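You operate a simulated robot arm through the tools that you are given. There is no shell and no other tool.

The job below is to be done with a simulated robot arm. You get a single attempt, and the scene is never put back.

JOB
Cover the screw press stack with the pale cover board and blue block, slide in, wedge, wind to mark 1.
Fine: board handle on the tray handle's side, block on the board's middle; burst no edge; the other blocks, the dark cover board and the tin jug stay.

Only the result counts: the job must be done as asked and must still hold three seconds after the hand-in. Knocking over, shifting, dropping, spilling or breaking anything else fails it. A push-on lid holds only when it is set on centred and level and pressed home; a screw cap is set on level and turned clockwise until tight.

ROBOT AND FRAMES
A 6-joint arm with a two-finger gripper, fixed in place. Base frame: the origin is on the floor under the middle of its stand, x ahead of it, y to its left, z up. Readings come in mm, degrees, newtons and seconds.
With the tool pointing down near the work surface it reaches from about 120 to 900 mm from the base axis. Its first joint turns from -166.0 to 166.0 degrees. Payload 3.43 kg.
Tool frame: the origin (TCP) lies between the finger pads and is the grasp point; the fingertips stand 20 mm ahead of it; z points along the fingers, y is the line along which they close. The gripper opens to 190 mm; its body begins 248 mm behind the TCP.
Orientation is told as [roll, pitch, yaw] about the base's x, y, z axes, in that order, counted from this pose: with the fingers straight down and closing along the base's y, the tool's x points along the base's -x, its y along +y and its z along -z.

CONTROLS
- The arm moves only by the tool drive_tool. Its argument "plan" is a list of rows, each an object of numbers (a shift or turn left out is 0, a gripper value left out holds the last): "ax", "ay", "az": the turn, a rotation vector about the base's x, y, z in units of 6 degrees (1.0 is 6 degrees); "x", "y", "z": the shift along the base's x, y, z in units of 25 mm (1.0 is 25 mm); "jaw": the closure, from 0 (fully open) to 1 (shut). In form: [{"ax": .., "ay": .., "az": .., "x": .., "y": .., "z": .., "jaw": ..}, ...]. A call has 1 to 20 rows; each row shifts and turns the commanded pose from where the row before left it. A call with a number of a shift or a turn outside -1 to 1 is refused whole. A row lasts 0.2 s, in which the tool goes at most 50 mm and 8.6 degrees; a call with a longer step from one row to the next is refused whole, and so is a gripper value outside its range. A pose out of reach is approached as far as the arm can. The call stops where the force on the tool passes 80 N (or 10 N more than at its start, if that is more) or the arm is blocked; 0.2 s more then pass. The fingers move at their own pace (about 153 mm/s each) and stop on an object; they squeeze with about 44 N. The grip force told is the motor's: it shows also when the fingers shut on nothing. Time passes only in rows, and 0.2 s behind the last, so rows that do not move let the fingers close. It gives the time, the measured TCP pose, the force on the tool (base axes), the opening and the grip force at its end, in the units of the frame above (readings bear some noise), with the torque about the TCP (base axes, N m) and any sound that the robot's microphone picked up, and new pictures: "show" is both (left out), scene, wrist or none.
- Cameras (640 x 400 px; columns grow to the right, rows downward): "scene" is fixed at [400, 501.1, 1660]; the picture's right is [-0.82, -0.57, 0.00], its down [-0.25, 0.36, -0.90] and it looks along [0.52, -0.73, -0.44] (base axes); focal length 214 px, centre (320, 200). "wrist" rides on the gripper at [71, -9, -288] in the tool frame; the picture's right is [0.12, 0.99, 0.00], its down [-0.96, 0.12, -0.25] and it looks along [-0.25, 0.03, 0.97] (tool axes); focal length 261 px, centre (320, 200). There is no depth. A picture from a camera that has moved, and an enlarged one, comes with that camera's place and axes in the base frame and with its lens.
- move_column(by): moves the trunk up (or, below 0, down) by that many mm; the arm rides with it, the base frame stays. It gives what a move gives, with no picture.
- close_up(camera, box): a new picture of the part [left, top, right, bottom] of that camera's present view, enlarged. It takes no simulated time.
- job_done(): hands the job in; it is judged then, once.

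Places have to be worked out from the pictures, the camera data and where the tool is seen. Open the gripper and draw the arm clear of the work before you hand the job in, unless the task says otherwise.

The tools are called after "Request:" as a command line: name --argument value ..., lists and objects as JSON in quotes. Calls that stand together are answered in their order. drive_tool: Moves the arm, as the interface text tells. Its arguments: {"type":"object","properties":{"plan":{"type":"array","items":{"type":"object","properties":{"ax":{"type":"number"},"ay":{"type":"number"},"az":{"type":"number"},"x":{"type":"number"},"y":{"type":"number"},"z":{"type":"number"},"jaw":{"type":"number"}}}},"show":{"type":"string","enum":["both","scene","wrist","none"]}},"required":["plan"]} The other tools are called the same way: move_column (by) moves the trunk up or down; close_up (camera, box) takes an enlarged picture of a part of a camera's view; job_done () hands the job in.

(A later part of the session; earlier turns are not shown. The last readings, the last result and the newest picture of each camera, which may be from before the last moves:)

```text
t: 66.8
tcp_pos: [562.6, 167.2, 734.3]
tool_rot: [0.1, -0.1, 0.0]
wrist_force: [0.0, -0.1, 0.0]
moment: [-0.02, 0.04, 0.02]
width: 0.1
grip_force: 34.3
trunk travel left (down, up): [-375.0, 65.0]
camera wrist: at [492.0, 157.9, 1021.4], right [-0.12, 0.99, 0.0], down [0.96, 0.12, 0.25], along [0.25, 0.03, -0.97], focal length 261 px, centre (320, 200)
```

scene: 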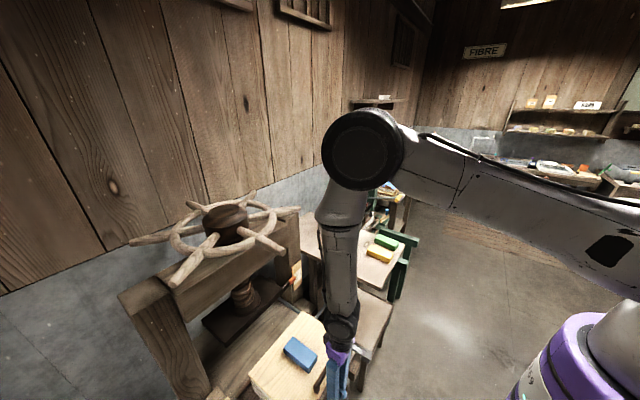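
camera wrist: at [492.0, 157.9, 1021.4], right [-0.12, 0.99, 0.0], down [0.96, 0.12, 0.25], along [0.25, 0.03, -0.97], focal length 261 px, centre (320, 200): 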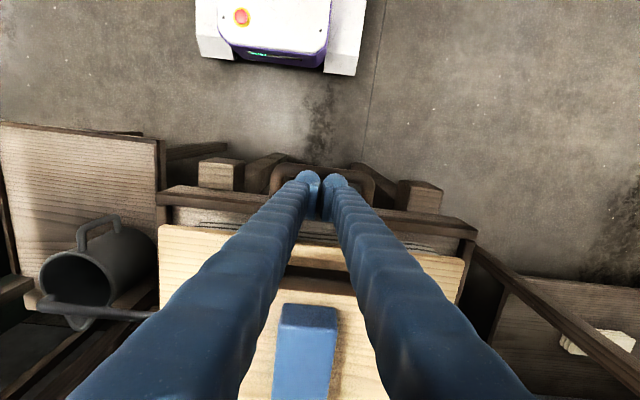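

The tray slides freely with the push, block and board staying put on it. I continue pushing another 80 mm with the vertical tool.

Request:
drive_tool --plan '[{"x": 0.3}, {"x": 0.4}, {"x": 0.4}, {"x": 0.4}, {"x": 0.4}, {"x": 0.4}, {"x": 0.4}, {"x": 0.3}, {"x": 0.2}]' --show "both"

Request:
close_up --camera "scene" --box '[160, 240, 384, 380]'

```text
t: 68.8
tcp_pos: [641.3, 166.0, 734.2]
tool_rot: [0.0, -0.1, 0.0]
wrist_force: [-0.1, -0.5, 0.0]
moment: [0.05, 0.02, 0.01]
width: 0.0
grip_force: 34.4
trunk travel left (down, up): [-375.0, 65.0]
camera wrist: at [571.3, 157.3, 1020.6], right [-0.12, 0.99, 0.0], down [0.96, 0.12, 0.25], along [0.25, 0.03, -0.97], focal length 261 px, centre (320, 200)
```

scene: 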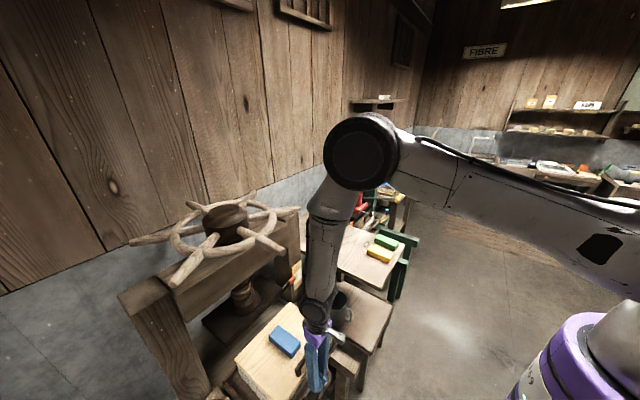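
wrist: 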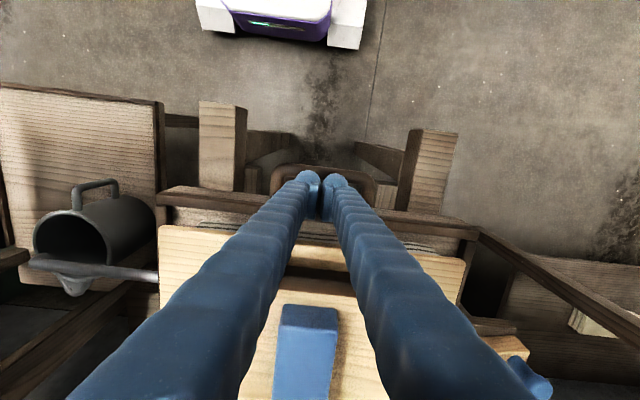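

```text
2.86 times, centred on (272, 310) of scene
camera zoom: at [400.0, 501.1, 1660.0], right [-0.82, -0.57, 0.0], down [-0.25, 0.36, -0.9], along [0.52, -0.73, -0.44], focal length 613 px, centre (457, -114)
```

zoom: 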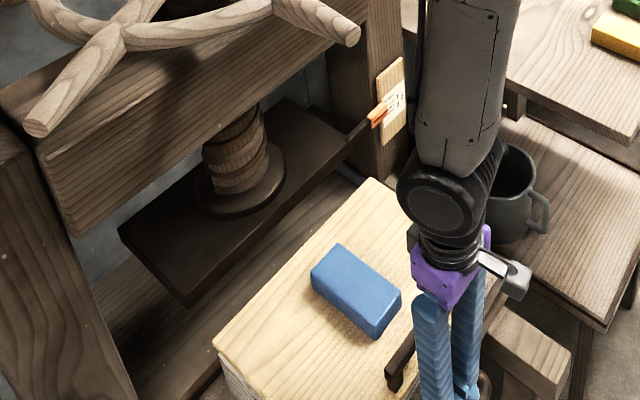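

The tray has moved ~94 mm, square and with board/block steady. Now I back off slightly and pitch the tool −36° so that the arm stays clear of the wheel as I push deeper.

Request:
drive_tool --plan '[{"x": -0.8}, {"ay": -1}, {"ay": -1}, {"ay": -1}, {"ay": -1}, {"ay": -1}, {"ay": -1}, {}]' --show "both"

```text
t: 70.6
tcp_pos: [622.5, 167.2, 734.6]
tool_rot: [0.1, -36.2, 0.0]
wrist_force: [0.8, 0.7, -0.6]
moment: [-0.02, 0.0, -0.06]
width: 0.2
grip_force: 34.5
trunk travel left (down, up): [-375.0, 65.0]
camera wrist: at [395.5, 158.4, 925.4], right [-0.1, 0.99, -0.07], down [0.63, 0.12, 0.77], along [0.77, 0.03, -0.64], focal length 261 px, centre (320, 200)
```

scene: 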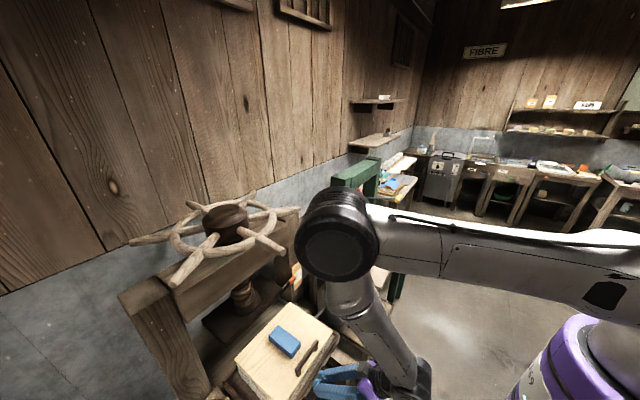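
wrist: 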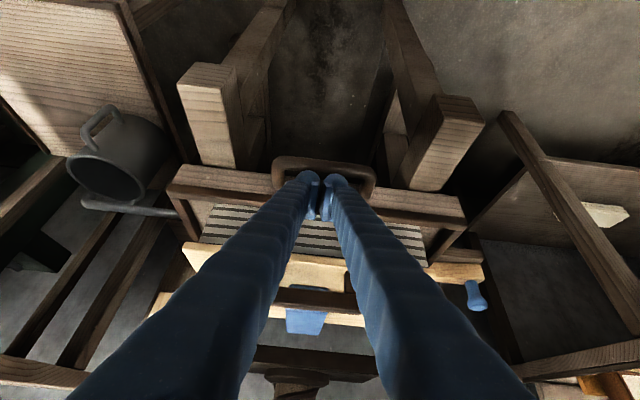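

The pitched pose is reachable and the elbow stays back from the wheel. I continue pushing the tray in with the tilted fingers.

Request:
drive_tool --plan '[{"x": 0.3}, {"x": 0.4}, {"x": 0.4}, {"x": 0.4}, {"x": 0.4}, {"x": 0.4}, {"x": 0.4}, {"x": 0.4}, {"x": 0.4}, {"x": 0.3}, {"x": 0.2}]' --show "both"

Request:
close_up --camera "scene" --box '[160, 240, 384, 380]'

```text
t: 73.0
tcp_pos: [721.3, 166.5, 734.1]
tool_rot: [0.0, -36.0, 0.0]
wrist_force: [-1.9, -1.5, 8.8]
moment: [-0.03, -0.09, -0.01]
width: 6.0
grip_force: 34.4
trunk travel left (down, up): [-375.0, 65.0]
camera wrist: at [495.2, 157.6, 923.9], right [-0.1, 0.99, -0.07], down [0.63, 0.12, 0.77], along [0.77, 0.03, -0.64], focal length 261 px, centre (320, 200)
```

scene: 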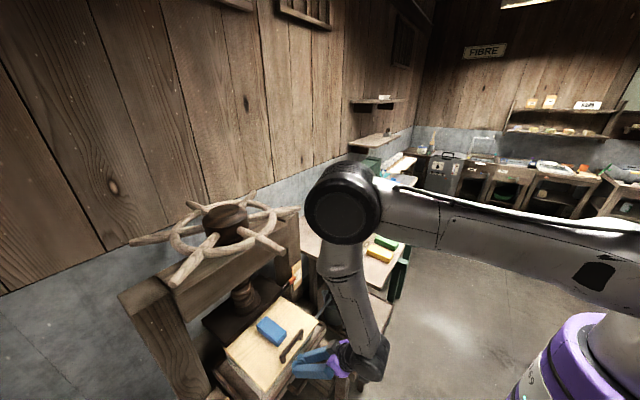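
wrist: 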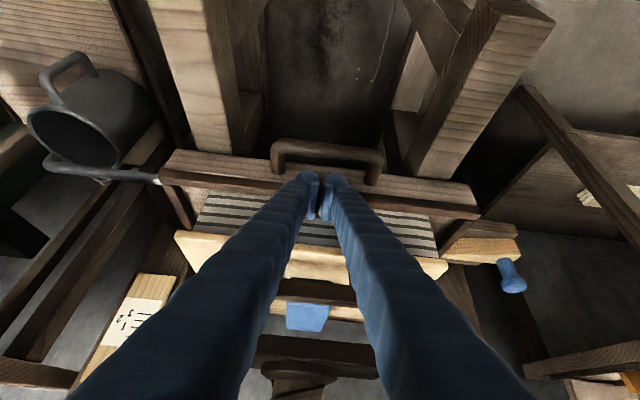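

```text
2.86 times, centred on (272, 310) of scene
camera zoom: at [400.0, 501.1, 1660.0], right [-0.82, -0.57, 0.0], down [-0.25, 0.36, -0.9], along [0.52, -0.73, -0.44], focal length 613 px, centre (457, -114)
```

zoom: 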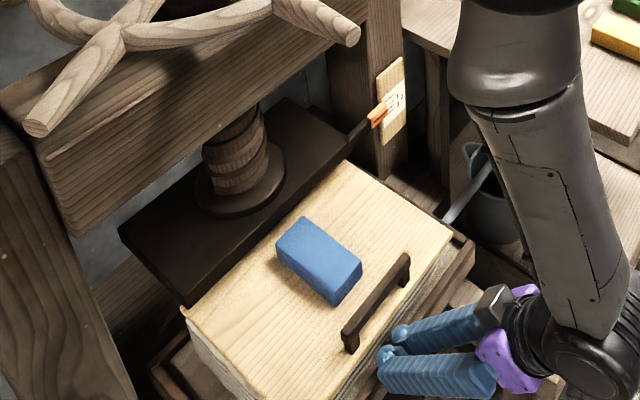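

Request:
close_up --camera "wrist" --box '[200, 260, 424, 400]'

Request:
close_up --camera "wrist" --box '[380, 180, 540, 280]'

Request:
close_up --camera "wrist" --box '[80, 250, 200, 325]'

```text
2.86 times, centred on (312, 330) of wrist
camera zoom: at [495.2, 157.6, 923.9], right [-0.1, 0.99, -0.07], down [0.63, 0.12, 0.77], along [0.77, 0.03, -0.64], focal length 745 px, centre (343, -171)
```

zoom: 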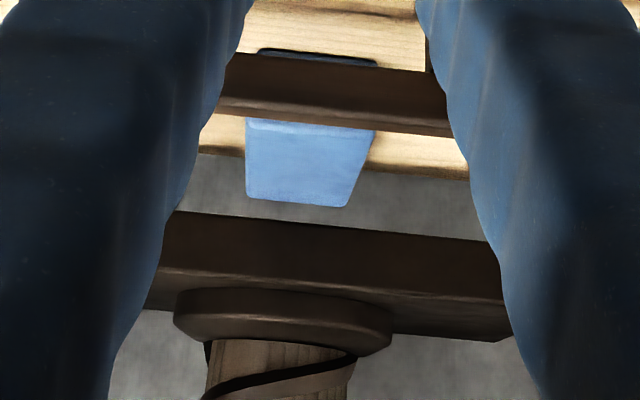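

```text
4.00 times, centred on (460, 230) of wrist
camera zoom: at [495.2, 157.6, 923.9], right [-0.1, 0.99, -0.07], down [0.63, 0.12, 0.77], along [0.77, 0.03, -0.64], focal length 1043 px, centre (-240, 80)
```

zoom: 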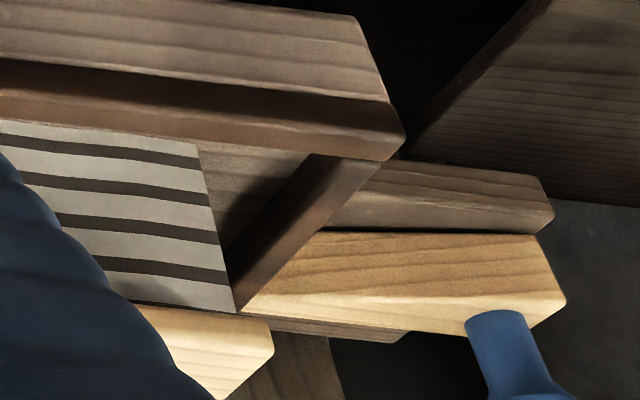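

```text
5.33 times, centred on (140, 288) of wrist
camera zoom: at [495.2, 157.6, 923.9], right [-0.1, 0.99, -0.07], down [0.63, 0.12, 0.77], along [0.77, 0.03, -0.64], focal length 1390 px, centre (1280, -267)
```

zoom: 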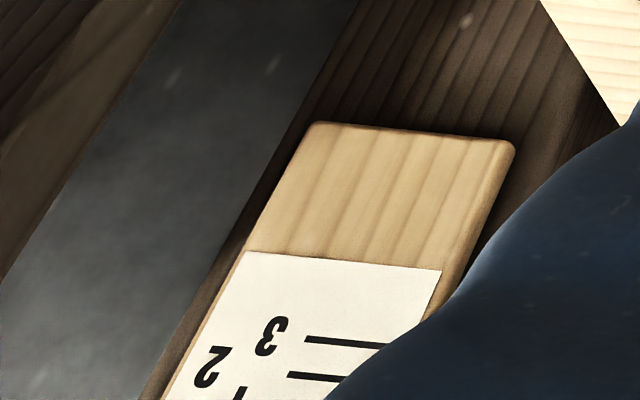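

The block (top ≈823) should pass ~10 mm under the platen (bottom ≈834). I keep pushing in smaller increments and check the block as it goes under.

Request:
drive_tool --plan '[{"x": 0.3}, {"x": 0.3}, {"x": 0.3}, {"x": 0.3}, {"x": 0.2}]' --show "both"

Request:
close_up --camera "wrist" --box '[200, 260, 424, 400]'

Request:
close_up --camera "scene" --box '[180, 260, 340, 360]'

```text
t: 74.2
tcp_pos: [758.1, 168.2, 735.0]
tool_rot: [0.0, -36.0, 0.0]
wrist_force: [0.0, 0.6, 0.6]
moment: [-0.02, -0.01, 0.02]
width: 0.2
grip_force: 34.6
trunk travel left (down, up): [-375.0, 65.0]
camera wrist: at [530.7, 158.4, 924.3], right [-0.1, 0.99, -0.07], down [0.63, 0.12, 0.77], along [0.77, 0.03, -0.64], focal length 261 px, centre (320, 200)
```

scene: 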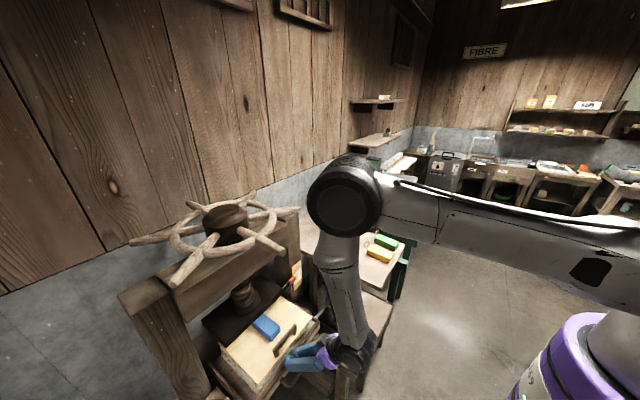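
wrist: 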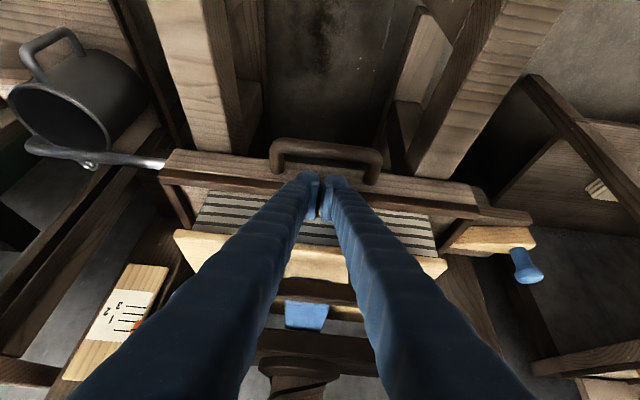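

```text
2.86 times, centred on (312, 330) of wrist
camera zoom: at [530.7, 158.4, 924.3], right [-0.1, 0.99, -0.07], down [0.63, 0.12, 0.77], along [0.77, 0.03, -0.64], focal length 745 px, centre (343, -171)
```

zoom: 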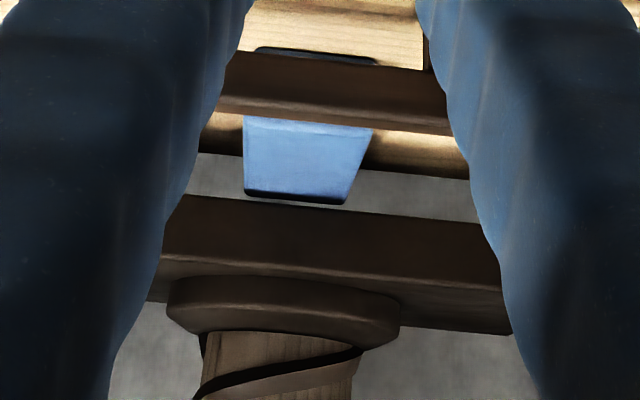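

```text
4.00 times, centred on (260, 310) of scene
camera zoom: at [400.0, 501.1, 1660.0], right [-0.82, -0.57, 0.0], down [-0.25, 0.36, -0.9], along [0.52, -0.73, -0.44], focal length 858 px, centre (560, -240)
```

zoom: 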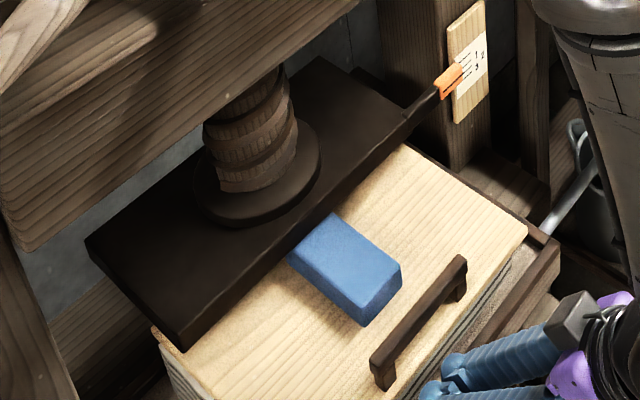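

The block's front end is already passing under the platen in its shadow with no contact. I keep pushing.

Request:
drive_tool --plan '[{"x": 0.3}, {"x": 0.3}, {"x": 0.3}, {"x": 0.3}, {"x": 0.3}, {"x": 0.3}, {"x": 0.2}]' --show "both"

Request:
close_up --camera "wrist" --box '[380, 160, 572, 280]'

Request:
close_up --camera "scene" --box '[160, 250, 352, 370]'

```text
t: 75.8
tcp_pos: [807.1, 166.6, 736.0]
tool_rot: [0.0, -36.1, 0.1]
wrist_force: [-1.1, -0.2, 2.2]
moment: [-0.05, -0.01, -0.03]
width: 0.0
grip_force: 35.0
trunk travel left (down, up): [-375.0, 65.0]
camera wrist: at [580.4, 158.4, 925.1], right [-0.1, 0.99, -0.07], down [0.63, 0.12, 0.77], along [0.77, 0.03, -0.64], focal length 261 px, centre (320, 200)
```

scene: 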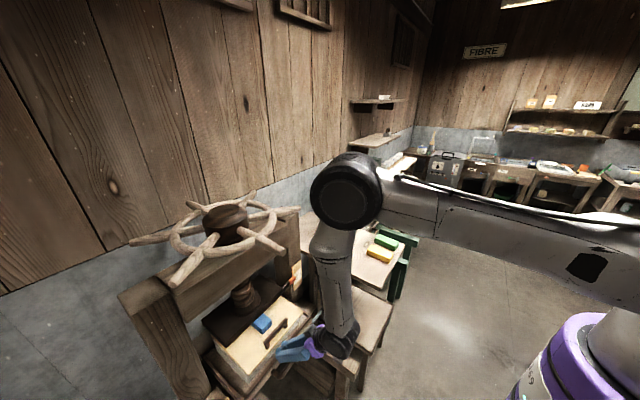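
wrist: 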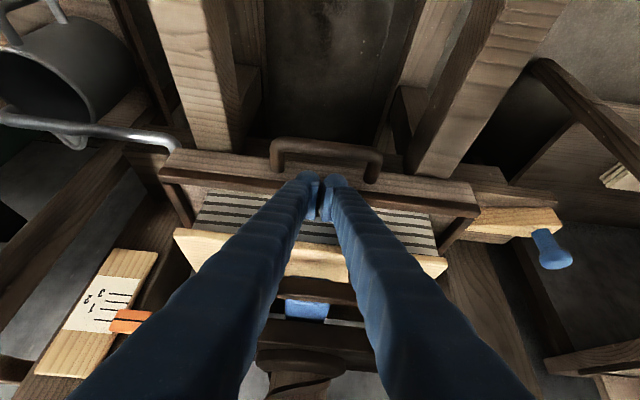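

```text
3.33 times, centred on (476, 220) of wrist
camera zoom: at [580.4, 158.4, 925.1], right [-0.1, 0.99, -0.07], down [0.63, 0.12, 0.77], along [0.77, 0.03, -0.64], focal length 869 px, centre (-200, 133)
```

zoom: 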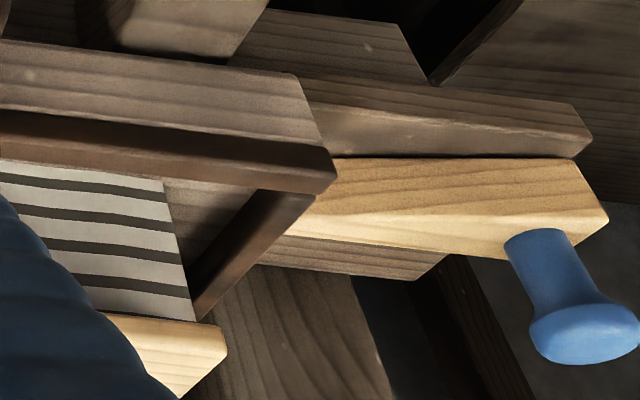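

```text
3.33 times, centred on (256, 310) of scene
camera zoom: at [400.0, 501.1, 1660.0], right [-0.82, -0.57, 0.0], down [-0.25, 0.36, -0.9], along [0.52, -0.73, -0.44], focal length 715 px, centre (533, -167)
```

zoom: 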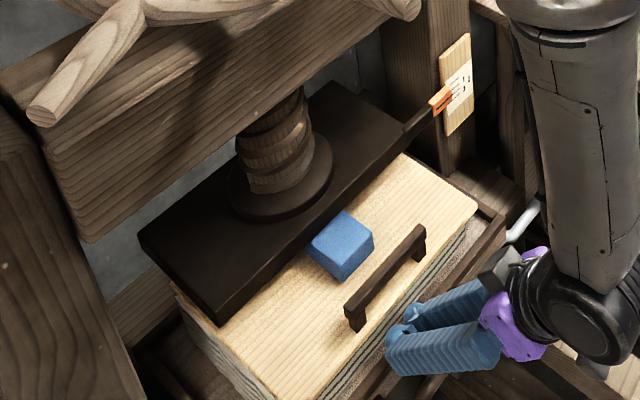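

Request:
drive_tool --plan '[{"x": 0.3}, {"x": 0.3}, {"x": 0.3}, {"x": 0.3}, {"x": 0.2}]' --show "both"

Request:
close_up --camera "wrist" --box '[380, 160, 572, 280]'

Request:
close_up --camera "scene" --box '[160, 250, 352, 370]'

```text
t: 77.0
tcp_pos: [842.6, 167.6, 735.8]
tool_rot: [-0.1, -36.1, 0.0]
wrist_force: [-1.4, 0.8, 4.9]
moment: [0.03, -0.03, 0.03]
width: 6.1
grip_force: 34.3
trunk travel left (down, up): [-375.0, 65.0]
camera wrist: at [615.8, 158.9, 925.2], right [-0.1, 0.99, -0.07], down [0.63, 0.12, 0.77], along [0.77, 0.03, -0.64], focal length 261 px, centre (320, 200)
```

scene: 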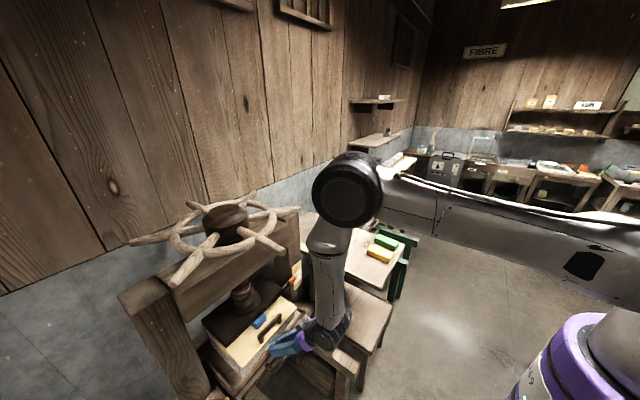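
wrist: 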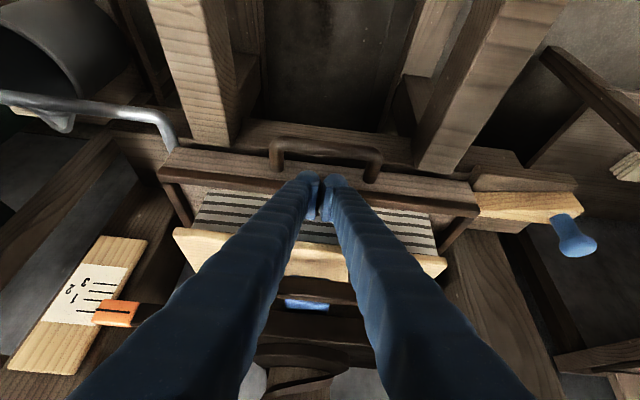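

```text
3.33 times, centred on (476, 220) of wrist
camera zoom: at [615.8, 158.9, 925.2], right [-0.1, 0.99, -0.07], down [0.63, 0.12, 0.77], along [0.77, 0.03, -0.64], focal length 869 px, centre (-200, 133)
```

zoom: 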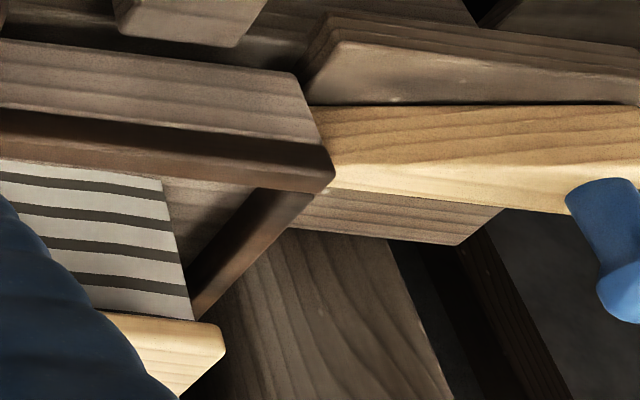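

```text
3.33 times, centred on (256, 310) of scene
camera zoom: at [400.0, 501.1, 1660.0], right [-0.82, -0.57, 0.0], down [-0.25, 0.36, -0.9], along [0.52, -0.73, -0.44], focal length 715 px, centre (533, -167)
```

zoom: 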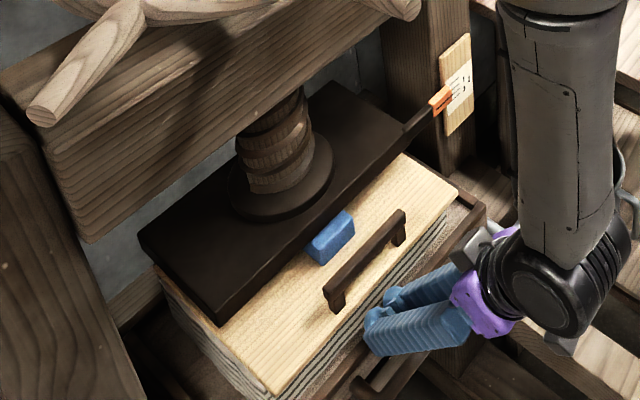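

Request:
drive_tool --plan '[{"x": 0.2}, {"x": 0.2}, {"x": 0.2}]' --show "both"

Request:
close_up --camera "wrist" --box '[420, 140, 612, 260]'

Request:
close_up --camera "scene" --box '[160, 250, 352, 370]'

```text
t: 77.8
tcp_pos: [857.1, 168.0, 733.7]
tool_rot: [0.0, -36.0, 0.0]
wrist_force: [0.1, -1.5, 3.8]
moment: [-0.04, -0.15, -0.04]
width: 6.0
grip_force: 34.6
trunk travel left (down, up): [-375.0, 65.0]
camera wrist: at [631.1, 159.1, 924.7], right [-0.1, 0.99, -0.07], down [0.63, 0.12, 0.77], along [0.77, 0.03, -0.64], focal length 261 px, centre (320, 200)
```

scene: 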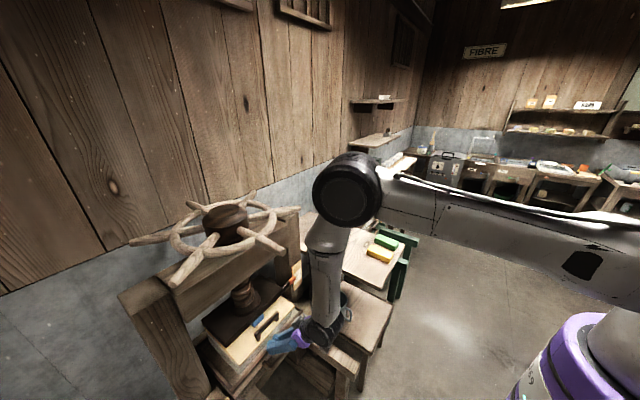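
wrist: 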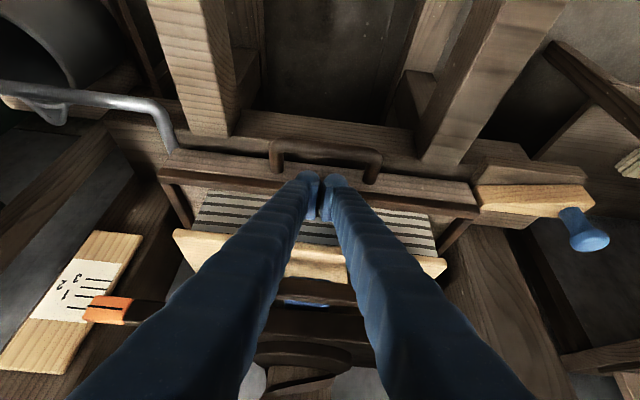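

```text
3.33 times, centred on (516, 200) of wrist
camera zoom: at [631.1, 159.1, 924.7], right [-0.1, 0.99, -0.07], down [0.63, 0.12, 0.77], along [0.77, 0.03, -0.64], focal length 869 px, centre (-333, 200)
```

zoom: 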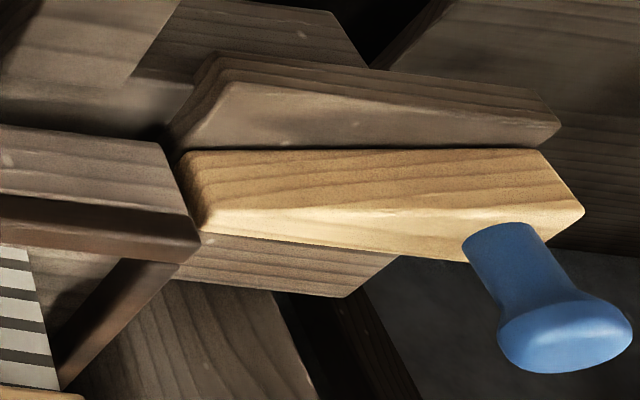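

```text
3.33 times, centred on (256, 310) of scene
camera zoom: at [400.0, 501.1, 1660.0], right [-0.82, -0.57, 0.0], down [-0.25, 0.36, -0.9], along [0.52, -0.73, -0.44], focal length 715 px, centre (533, -167)
```

zoom: 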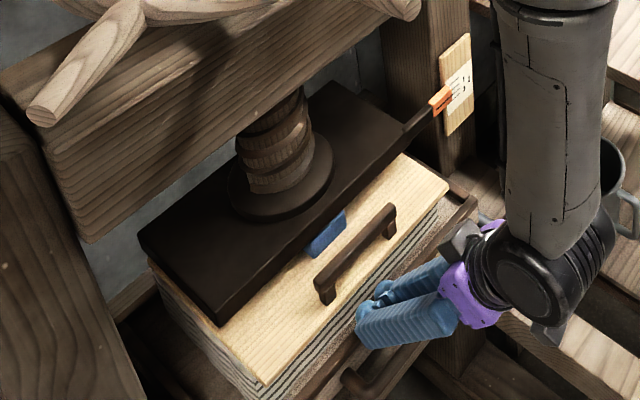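

The tray's front wall (≈880) isn't past the wedge's back face yet; I keep pushing in small steps watching the force.

Request:
drive_tool --plan '[{"x": 0.2}, {"x": 0.2}, {"x": 0.2}]' --show "both"

Request:
close_up --camera "wrist" --box '[420, 140, 612, 260]'

Request:
close_up --camera "scene" --box '[160, 250, 352, 370]'

```text
t: 78.6
tcp_pos: [873.3, 167.9, 733.2]
tool_rot: [0.0, -36.0, -0.1]
wrist_force: [0.3, 0.0, -0.2]
moment: [-0.02, 0.01, 0.04]
width: 0.0
grip_force: 34.4
trunk travel left (down, up): [-375.0, 65.0]
camera wrist: at [645.9, 158.1, 924.4], right [-0.1, 0.99, -0.07], down [0.63, 0.12, 0.77], along [0.77, 0.03, -0.64], focal length 261 px, centre (320, 200)
```

scene: 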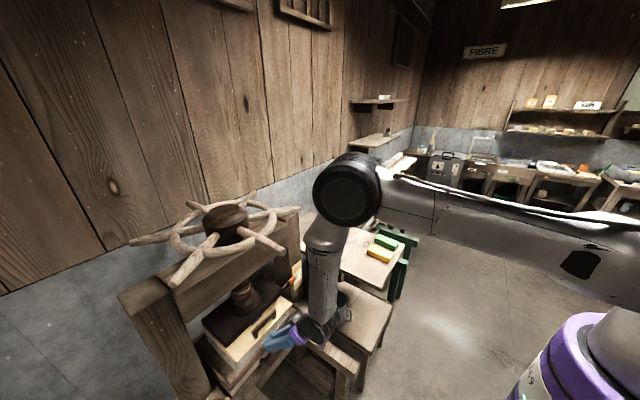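
wrist: 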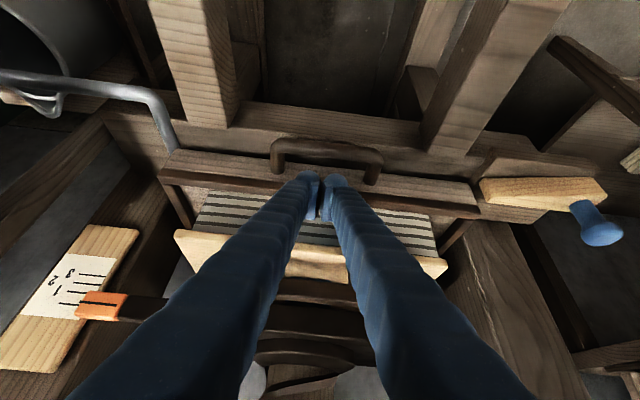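

```text
3.33 times, centred on (516, 200) of wrist
camera zoom: at [645.9, 158.1, 924.4], right [-0.1, 0.99, -0.07], down [0.63, 0.12, 0.77], along [0.77, 0.03, -0.64], focal length 869 px, centre (-333, 200)
```

zoom: 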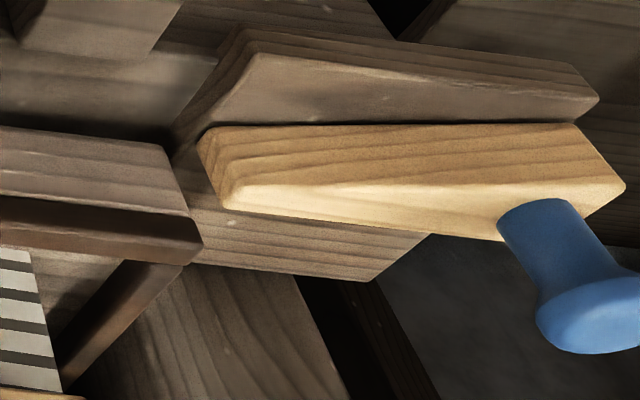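

```text
3.33 times, centred on (256, 310) of scene
camera zoom: at [400.0, 501.1, 1660.0], right [-0.82, -0.57, 0.0], down [-0.25, 0.36, -0.9], along [0.52, -0.73, -0.44], focal length 715 px, centre (533, -167)
```

zoom: 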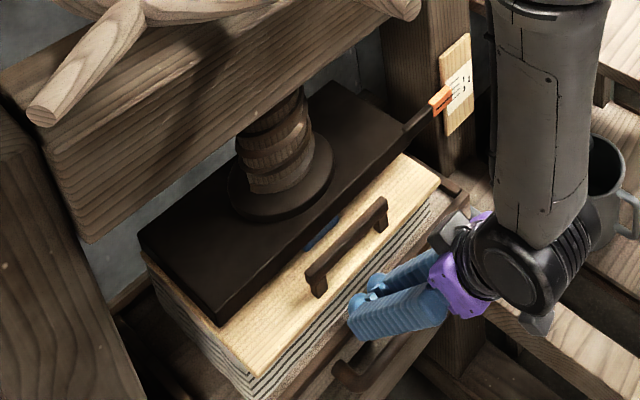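

Request:
drive_tool --plan '[{"x": 0.15}, {"x": 0.15}]' --show "none"

Request:
drive_tool --plan '[{"x": 0.15}, {"x": 0.15}]' --show "both"

Request:
close_up --camera "wrist" --box '[420, 140, 612, 260]'

```text
t: 79.2
tcp_pos: [877.1, 166.7, 733.5]
tool_rot: [0.1, -35.9, -0.1]
wrist_force: [-15.4, 1.3, 9.0]
moment: [0.04, 0.13, -0.01]
width: 6.3
grip_force: 33.9
trunk travel left (down, up): [-375.0, 65.0]
```

```text
t: 79.8
tcp_pos: [879.6, 166.2, 735.6]
tool_rot: [-0.1, -35.8, 0.1]
wrist_force: [-62.3, 1.4, 34.2]
moment: [0.08, 0.76, -0.05]
width: 6.0
grip_force: 34.0
trunk travel left (down, up): [-375.0, 65.0]
camera wrist: at [653.6, 158.0, 926.9], right [-0.1, 0.99, -0.07], down [0.63, 0.12, 0.76], along [0.77, 0.03, -0.64], focal length 261 px, centre (320, 200)
```

scene: 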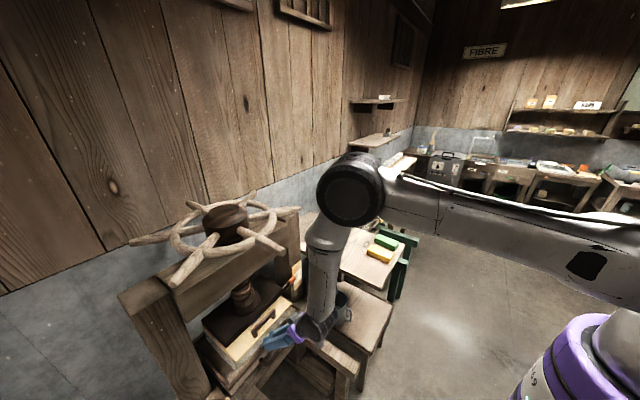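
wrist: 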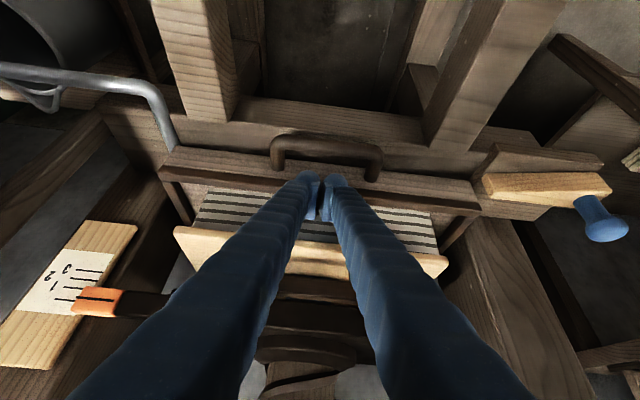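

```text
3.33 times, centred on (516, 200) of wrist
camera zoom: at [653.6, 158.0, 926.9], right [-0.1, 0.99, -0.07], down [0.63, 0.12, 0.76], along [0.77, 0.03, -0.64], focal length 869 px, centre (-333, 200)
```

zoom: 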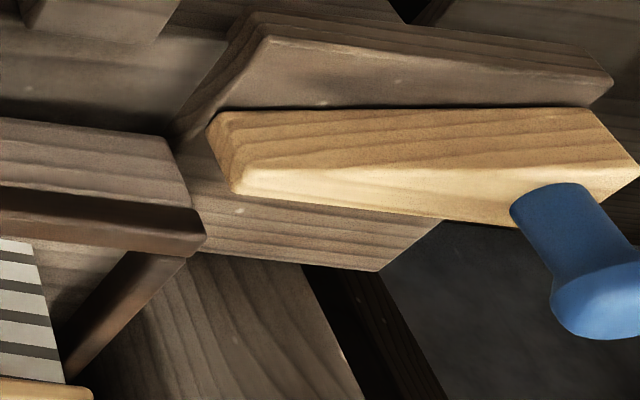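

The tray hit its back stop (62 N at TCP x≈879). I back off, straighten the tool and look down on the wedge area from above.

Request:
drive_tool --plan '[{"x": -0.5}, {"x": -1}, {"x": -1}, {"x": -1}, {"x": -0.8, "z": 1}, {"x": -0.8, "z": 1}, {"x": -0.8, "z": 1}, {"x": -0.8, "z": 1}, {"x": -0.8, "z": 1}, {"ay": 1, "z": 0.8, "y": 1}, {"ay": 1, "z": 0.8, "y": 1}, {"ay": 1, "z": 0.8, "y": 1}, {"ay": 1, "z": 0.8, "y": 1}, {"ay": 1, "z": 0.8, "y": 1}, {"ay": 1, "z": 0.8, "y": 1}, {"y": 1}, {"y": 1}, {"y": 1}, {"y": 1, "jaw": 0}, {}]' --show "both"

Request:
close_up --camera "wrist" --box '[240, 200, 432, 320]'

```text
t: 84.0
tcp_pos: [696.0, 367.9, 953.6]
tool_rot: [-3.4, -7.6, -0.2]
wrist_force: [-0.8, 0.1, 0.8]
moment: [-0.01, -0.02, -0.03]
width: 178.8
grip_force: 0.1
out of reach, approached as far as the arm can: row 13, 14, 16, 17, 18, 19
trunk travel left (down, up): [-375.0, 65.0]
camera wrist: at [587.6, 376.8, 1229.5], right [-0.11, 0.99, -0.07], down [0.92, 0.13, 0.36], along [0.37, -0.03, -0.93], focal length 261 px, centre (320, 200)
```

scene: 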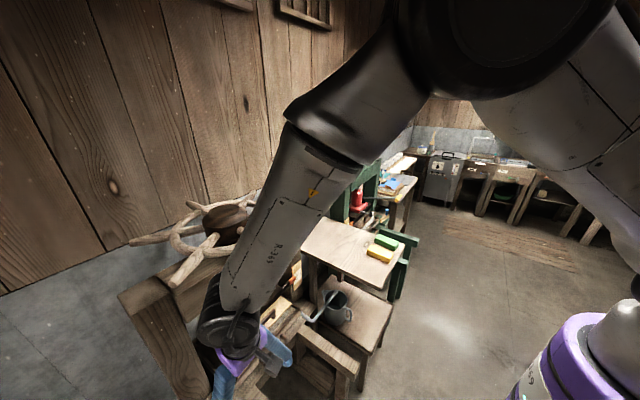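
wrist: 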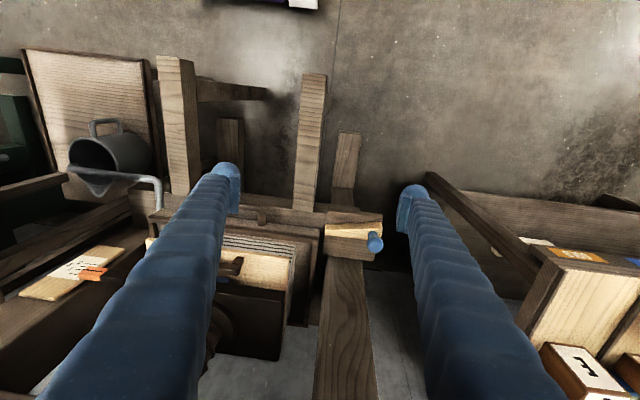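

```text
3.33 times, centred on (336, 260) of wrist
camera zoom: at [587.6, 376.8, 1229.5], right [-0.11, 0.99, -0.07], down [0.92, 0.13, 0.36], along [0.37, -0.03, -0.93], focal length 869 px, centre (267, 0)
```

zoom: 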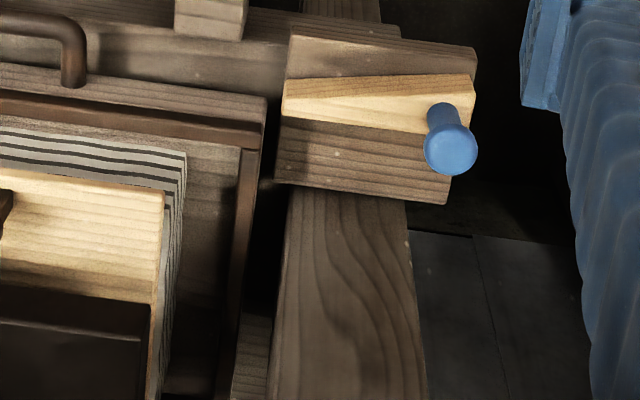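

The arm stopped short of the commanded pose (some rows flagged out of reach). I let it settle with a tiny move to see whether it converges.

Request:
drive_tool --plan '[{"z": 0.2}, {}, {}]' --show "both"

```text
t: 84.8
tcp_pos: [692.9, 366.4, 956.4]
tool_rot: [-3.4, -7.4, -0.1]
wrist_force: [0.4, -0.3, -0.2]
moment: [-0.03, -0.03, 0.01]
width: 190.2
grip_force: 0.0
out of reach, approached as far as the arm can: row 1
trunk travel left (down, up): [-375.0, 65.0]
camera wrist: at [585.1, 375.0, 1232.1], right [-0.11, 0.99, -0.07], down [0.92, 0.13, 0.36], along [0.37, -0.03, -0.93], focal length 261 px, centre (320, 200)
```

scene: 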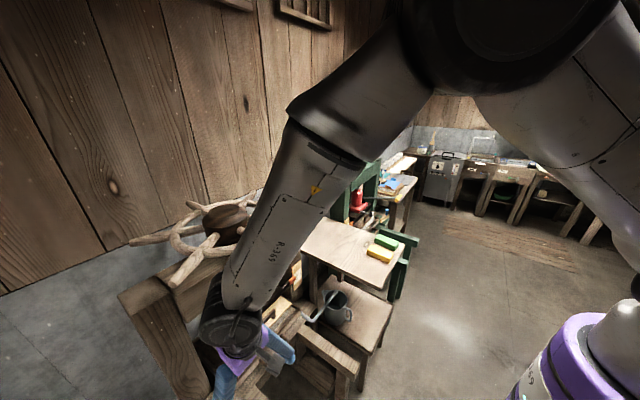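
wrist: 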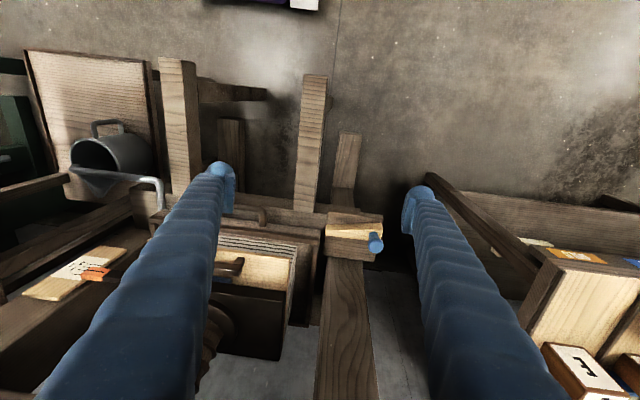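

Request:
close_up --camera "wrist" --box '[290, 190, 402, 260]'

Request:
close_up --camera "wrist" --box '[140, 190, 332, 310]'

Request:
close_up --camera "scene" --box '[180, 270, 340, 370]'

```text
5.71 times, centred on (346, 225) of wrist
camera zoom: at [585.1, 375.0, 1232.1], right [-0.11, 0.99, -0.07], down [0.92, 0.13, 0.36], along [0.37, -0.03, -0.93], focal length 1489 px, centre (171, 57)
```

zoom: 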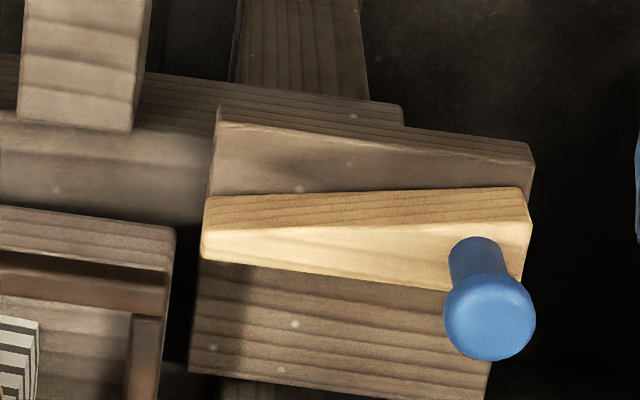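

```text
3.33 times, centred on (236, 250) of wrist
camera zoom: at [585.1, 375.0, 1232.1], right [-0.11, 0.99, -0.07], down [0.92, 0.13, 0.36], along [0.37, -0.03, -0.93], focal length 869 px, centre (600, 33)
```

zoom: 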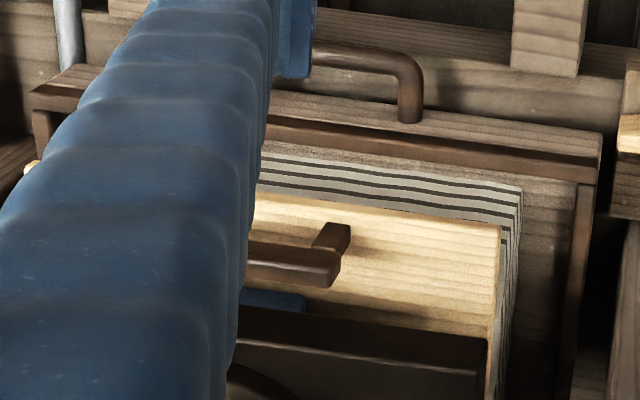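

```text
4.00 times, centred on (260, 320) of scene
camera zoom: at [400.0, 501.1, 1660.0], right [-0.82, -0.57, 0.0], down [-0.25, 0.36, -0.9], along [0.52, -0.73, -0.44], focal length 858 px, centre (560, -280)
```

zoom: 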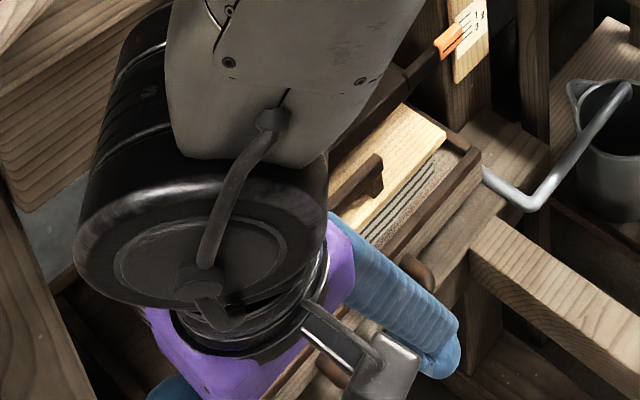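

The view gives: wedge top z≈700, back face x≈882, thin end y≈380; tray wall front x≈886; knob at ≈(864, 488), cap up to z≈754. I test reachability by rising and straightening the tool here.

Request:
drive_tool --plan '[{"z": 1, "x": -0.5}, {"z": 1, "x": -0.5}, {"z": 1, "ay": 0.6, "ax": 0.3}, {"z": 1, "ay": 0.6, "ax": 0.3}, {}]' --show "scene"

```text
t: 86.0
tcp_pos: [635.4, 350.7, 1026.4]
tool_rot: [-3.9, -7.0, -0.1]
wrist_force: [-0.2, -0.7, 0.2]
moment: [0.0, 0.03, 0.0]
width: 189.8
grip_force: 0.0
out of reach, approached as far as the arm can: row 1, 2, 3, 4
trunk travel left (down, up): [-375.0, 65.0]
```

scene: 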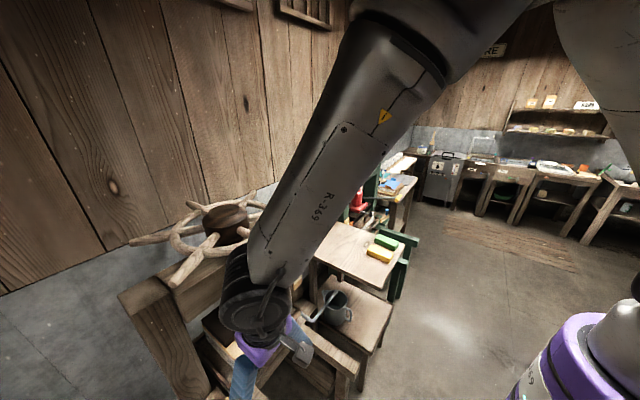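

The arm seems stuck at a wrist limit in this approach. I go back toward the centre line (≈(590,170,1050)), restore the vertical orientation there, and approach the +y side again at greater height as I did before.

Request:
drive_tool --plan '[{"y": -1, "z": 0.2}, {"y": -1, "z": 0.2}, {"y": -1, "x": -0.3}, {"y": -1, "x": -0.3}, {"y": -1, "x": -0.3}, {"y": -1, "x": -0.3}, {"y": -0.9, "ay": 0.6, "ax": 0.32}, {"ay": 0.57, "ax": 0.33}, {}]' --show "scene"

```text
t: 88.0
tcp_pos: [601.7, 174.1, 1027.6]
tool_rot: [-3.6, -4.7, -0.1]
wrist_force: [0.4, 0.1, 0.6]
moment: [-0.08, -0.04, -0.01]
width: 189.8
grip_force: 0.0
out of reach, approached as far as the arm can: row 7, 8
trunk travel left (down, up): [-375.0, 65.0]
```

scene: 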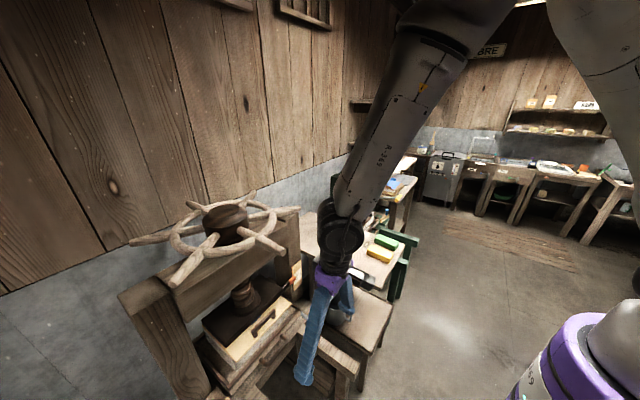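

Request:
drive_tool --plan '[{"ay": -1, "z": -0.5}, {"ay": -1, "z": -0.5}, {"ay": -1, "z": -0.5}, {"ay": -1, "z": -0.5, "ax": 0.3}, {"ay": -0.6, "z": -0.5, "ax": 0.3}, {}]' --show "none"

```text
t: 89.4
tcp_pos: [604.3, 145.0, 989.1]
tool_rot: [-4.6, -22.7, -1.6]
wrist_force: [0.6, 0.4, 0.0]
moment: [-0.2, 0.04, -0.06]
width: 189.9
grip_force: 0.0
out of reach, approached as far as the arm can: row 1, 2, 3, 4
trunk travel left (down, up): [-375.0, 65.0]
```

The wrist is near alignment with the forearm (singular), so vertical is awkward from this branch. I return to the outward-pitched (−36°) posture on the centre line, which is what I need for the wedge anyway.

Request:
drive_tool --plan '[{"x": 1, "ay": -0.5, "ax": 0.15}, {"x": 1, "y": 0.2, "ay": -0.5, "ax": 0.15, "z": -0.3}, {"x": 1, "y": 0.2, "ay": -0.5, "ax": 0.15, "z": -0.3}, {"x": 1, "y": 0.2, "ay": -0.4, "ax": 0.15, "z": -0.3}, {"x": 1, "y": 0.2, "ay": -0.3, "ax": 0.15, "z": -0.3}, {"x": 0.8, "y": 0.1, "az": 0.2}, {}]' --show "scene"

```text
t: 91.0
tcp_pos: [748.9, 167.0, 957.3]
tool_rot: [1.2, -35.8, -2.9]
wrist_force: [0.5, -0.2, 0.4]
moment: [0.0, 0.03, 0.03]
width: 189.7
grip_force: 0.0
trunk travel left (down, up): [-375.0, 65.0]
```

scene: 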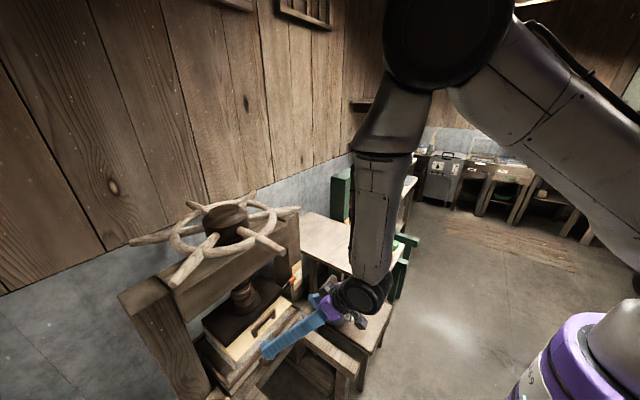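

Clean posture again. I now swing to the wedge with a 30° yaw so the tilt points radially outward toward the knob, jaws at ~66 mm.

Request:
drive_tool --plan '[{"y": 1, "az": 0.5, "jaw": 0.65}, {"y": 1, "az": 0.5}, {"y": 1, "az": 0.5}, {"y": 1, "az": 0.5}, {"y": 1, "az": 0.5}, {"y": 1, "az": 0.5}, {"y": 1, "az": 0.5}, {"y": 1, "az": 0.5}, {"y": 1, "az": 0.5}, {"y": 1, "az": 0.5}, {"y": 0.8, "az": 0.4, "x": 0.2}, {}]' --show "both"

```text
t: 93.6
tcp_pos: [754.6, 437.0, 958.5]
tool_rot: [1.2, -35.8, 29.5]
wrist_force: [-0.4, -0.4, 0.9]
moment: [-0.01, -0.01, -0.02]
width: 66.5
grip_force: 0.0
trunk travel left (down, up): [-375.0, 65.0]
camera wrist: at [566.5, 312.9, 1150.1], right [-0.58, 0.81, -0.05], down [0.5, 0.41, 0.77], along [0.64, 0.42, -0.64], focal length 261 px, centre (320, 200)
```

scene: 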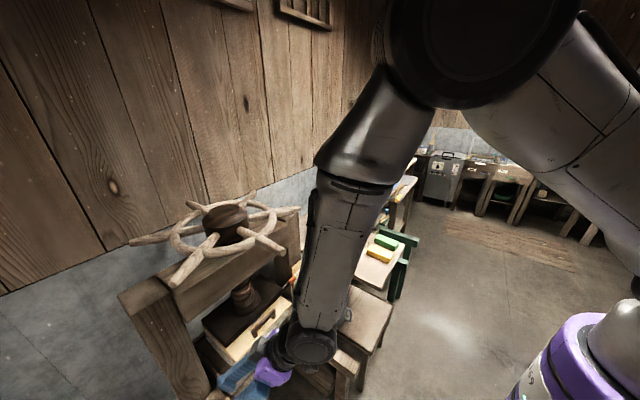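
wrist: 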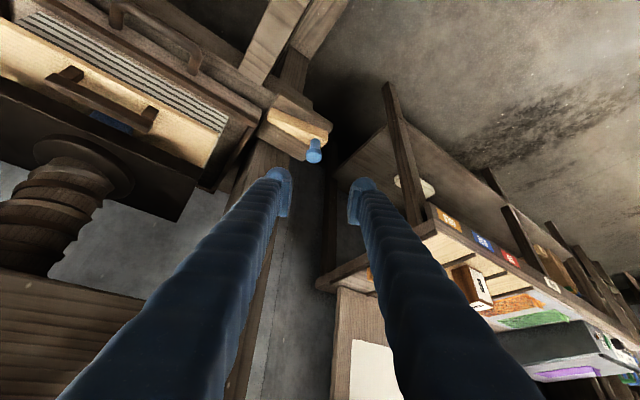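

Request:
close_up --camera "wrist" --box '[230, 80, 358, 160]'

Request:
close_up --camera "wrist" --box '[250, 60, 570, 260]'

```text
5.00 times, centred on (294, 120) of wrist
camera zoom: at [566.5, 312.9, 1150.1], right [-0.58, 0.81, -0.05], down [0.5, 0.41, 0.77], along [0.64, 0.42, -0.64], focal length 1303 px, centre (450, 600)
```

zoom: 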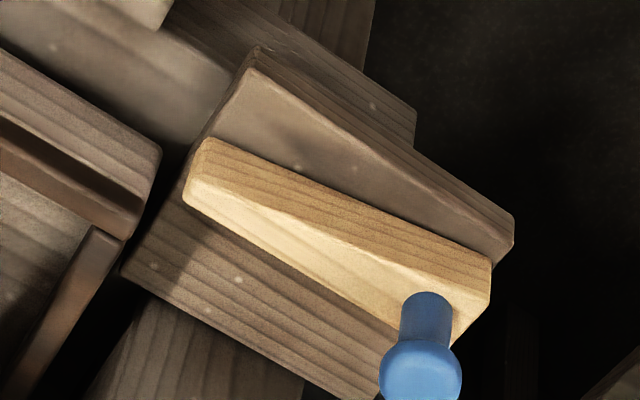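

```text
2.00 times, centred on (410, 160) of wrist
camera zoom: at [566.5, 312.9, 1150.1], right [-0.58, 0.81, -0.05], down [0.5, 0.41, 0.77], along [0.64, 0.42, -0.64], focal length 521 px, centre (140, 280)
```

zoom: 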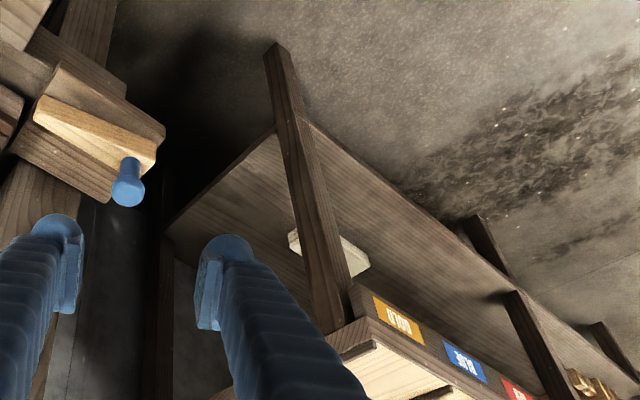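

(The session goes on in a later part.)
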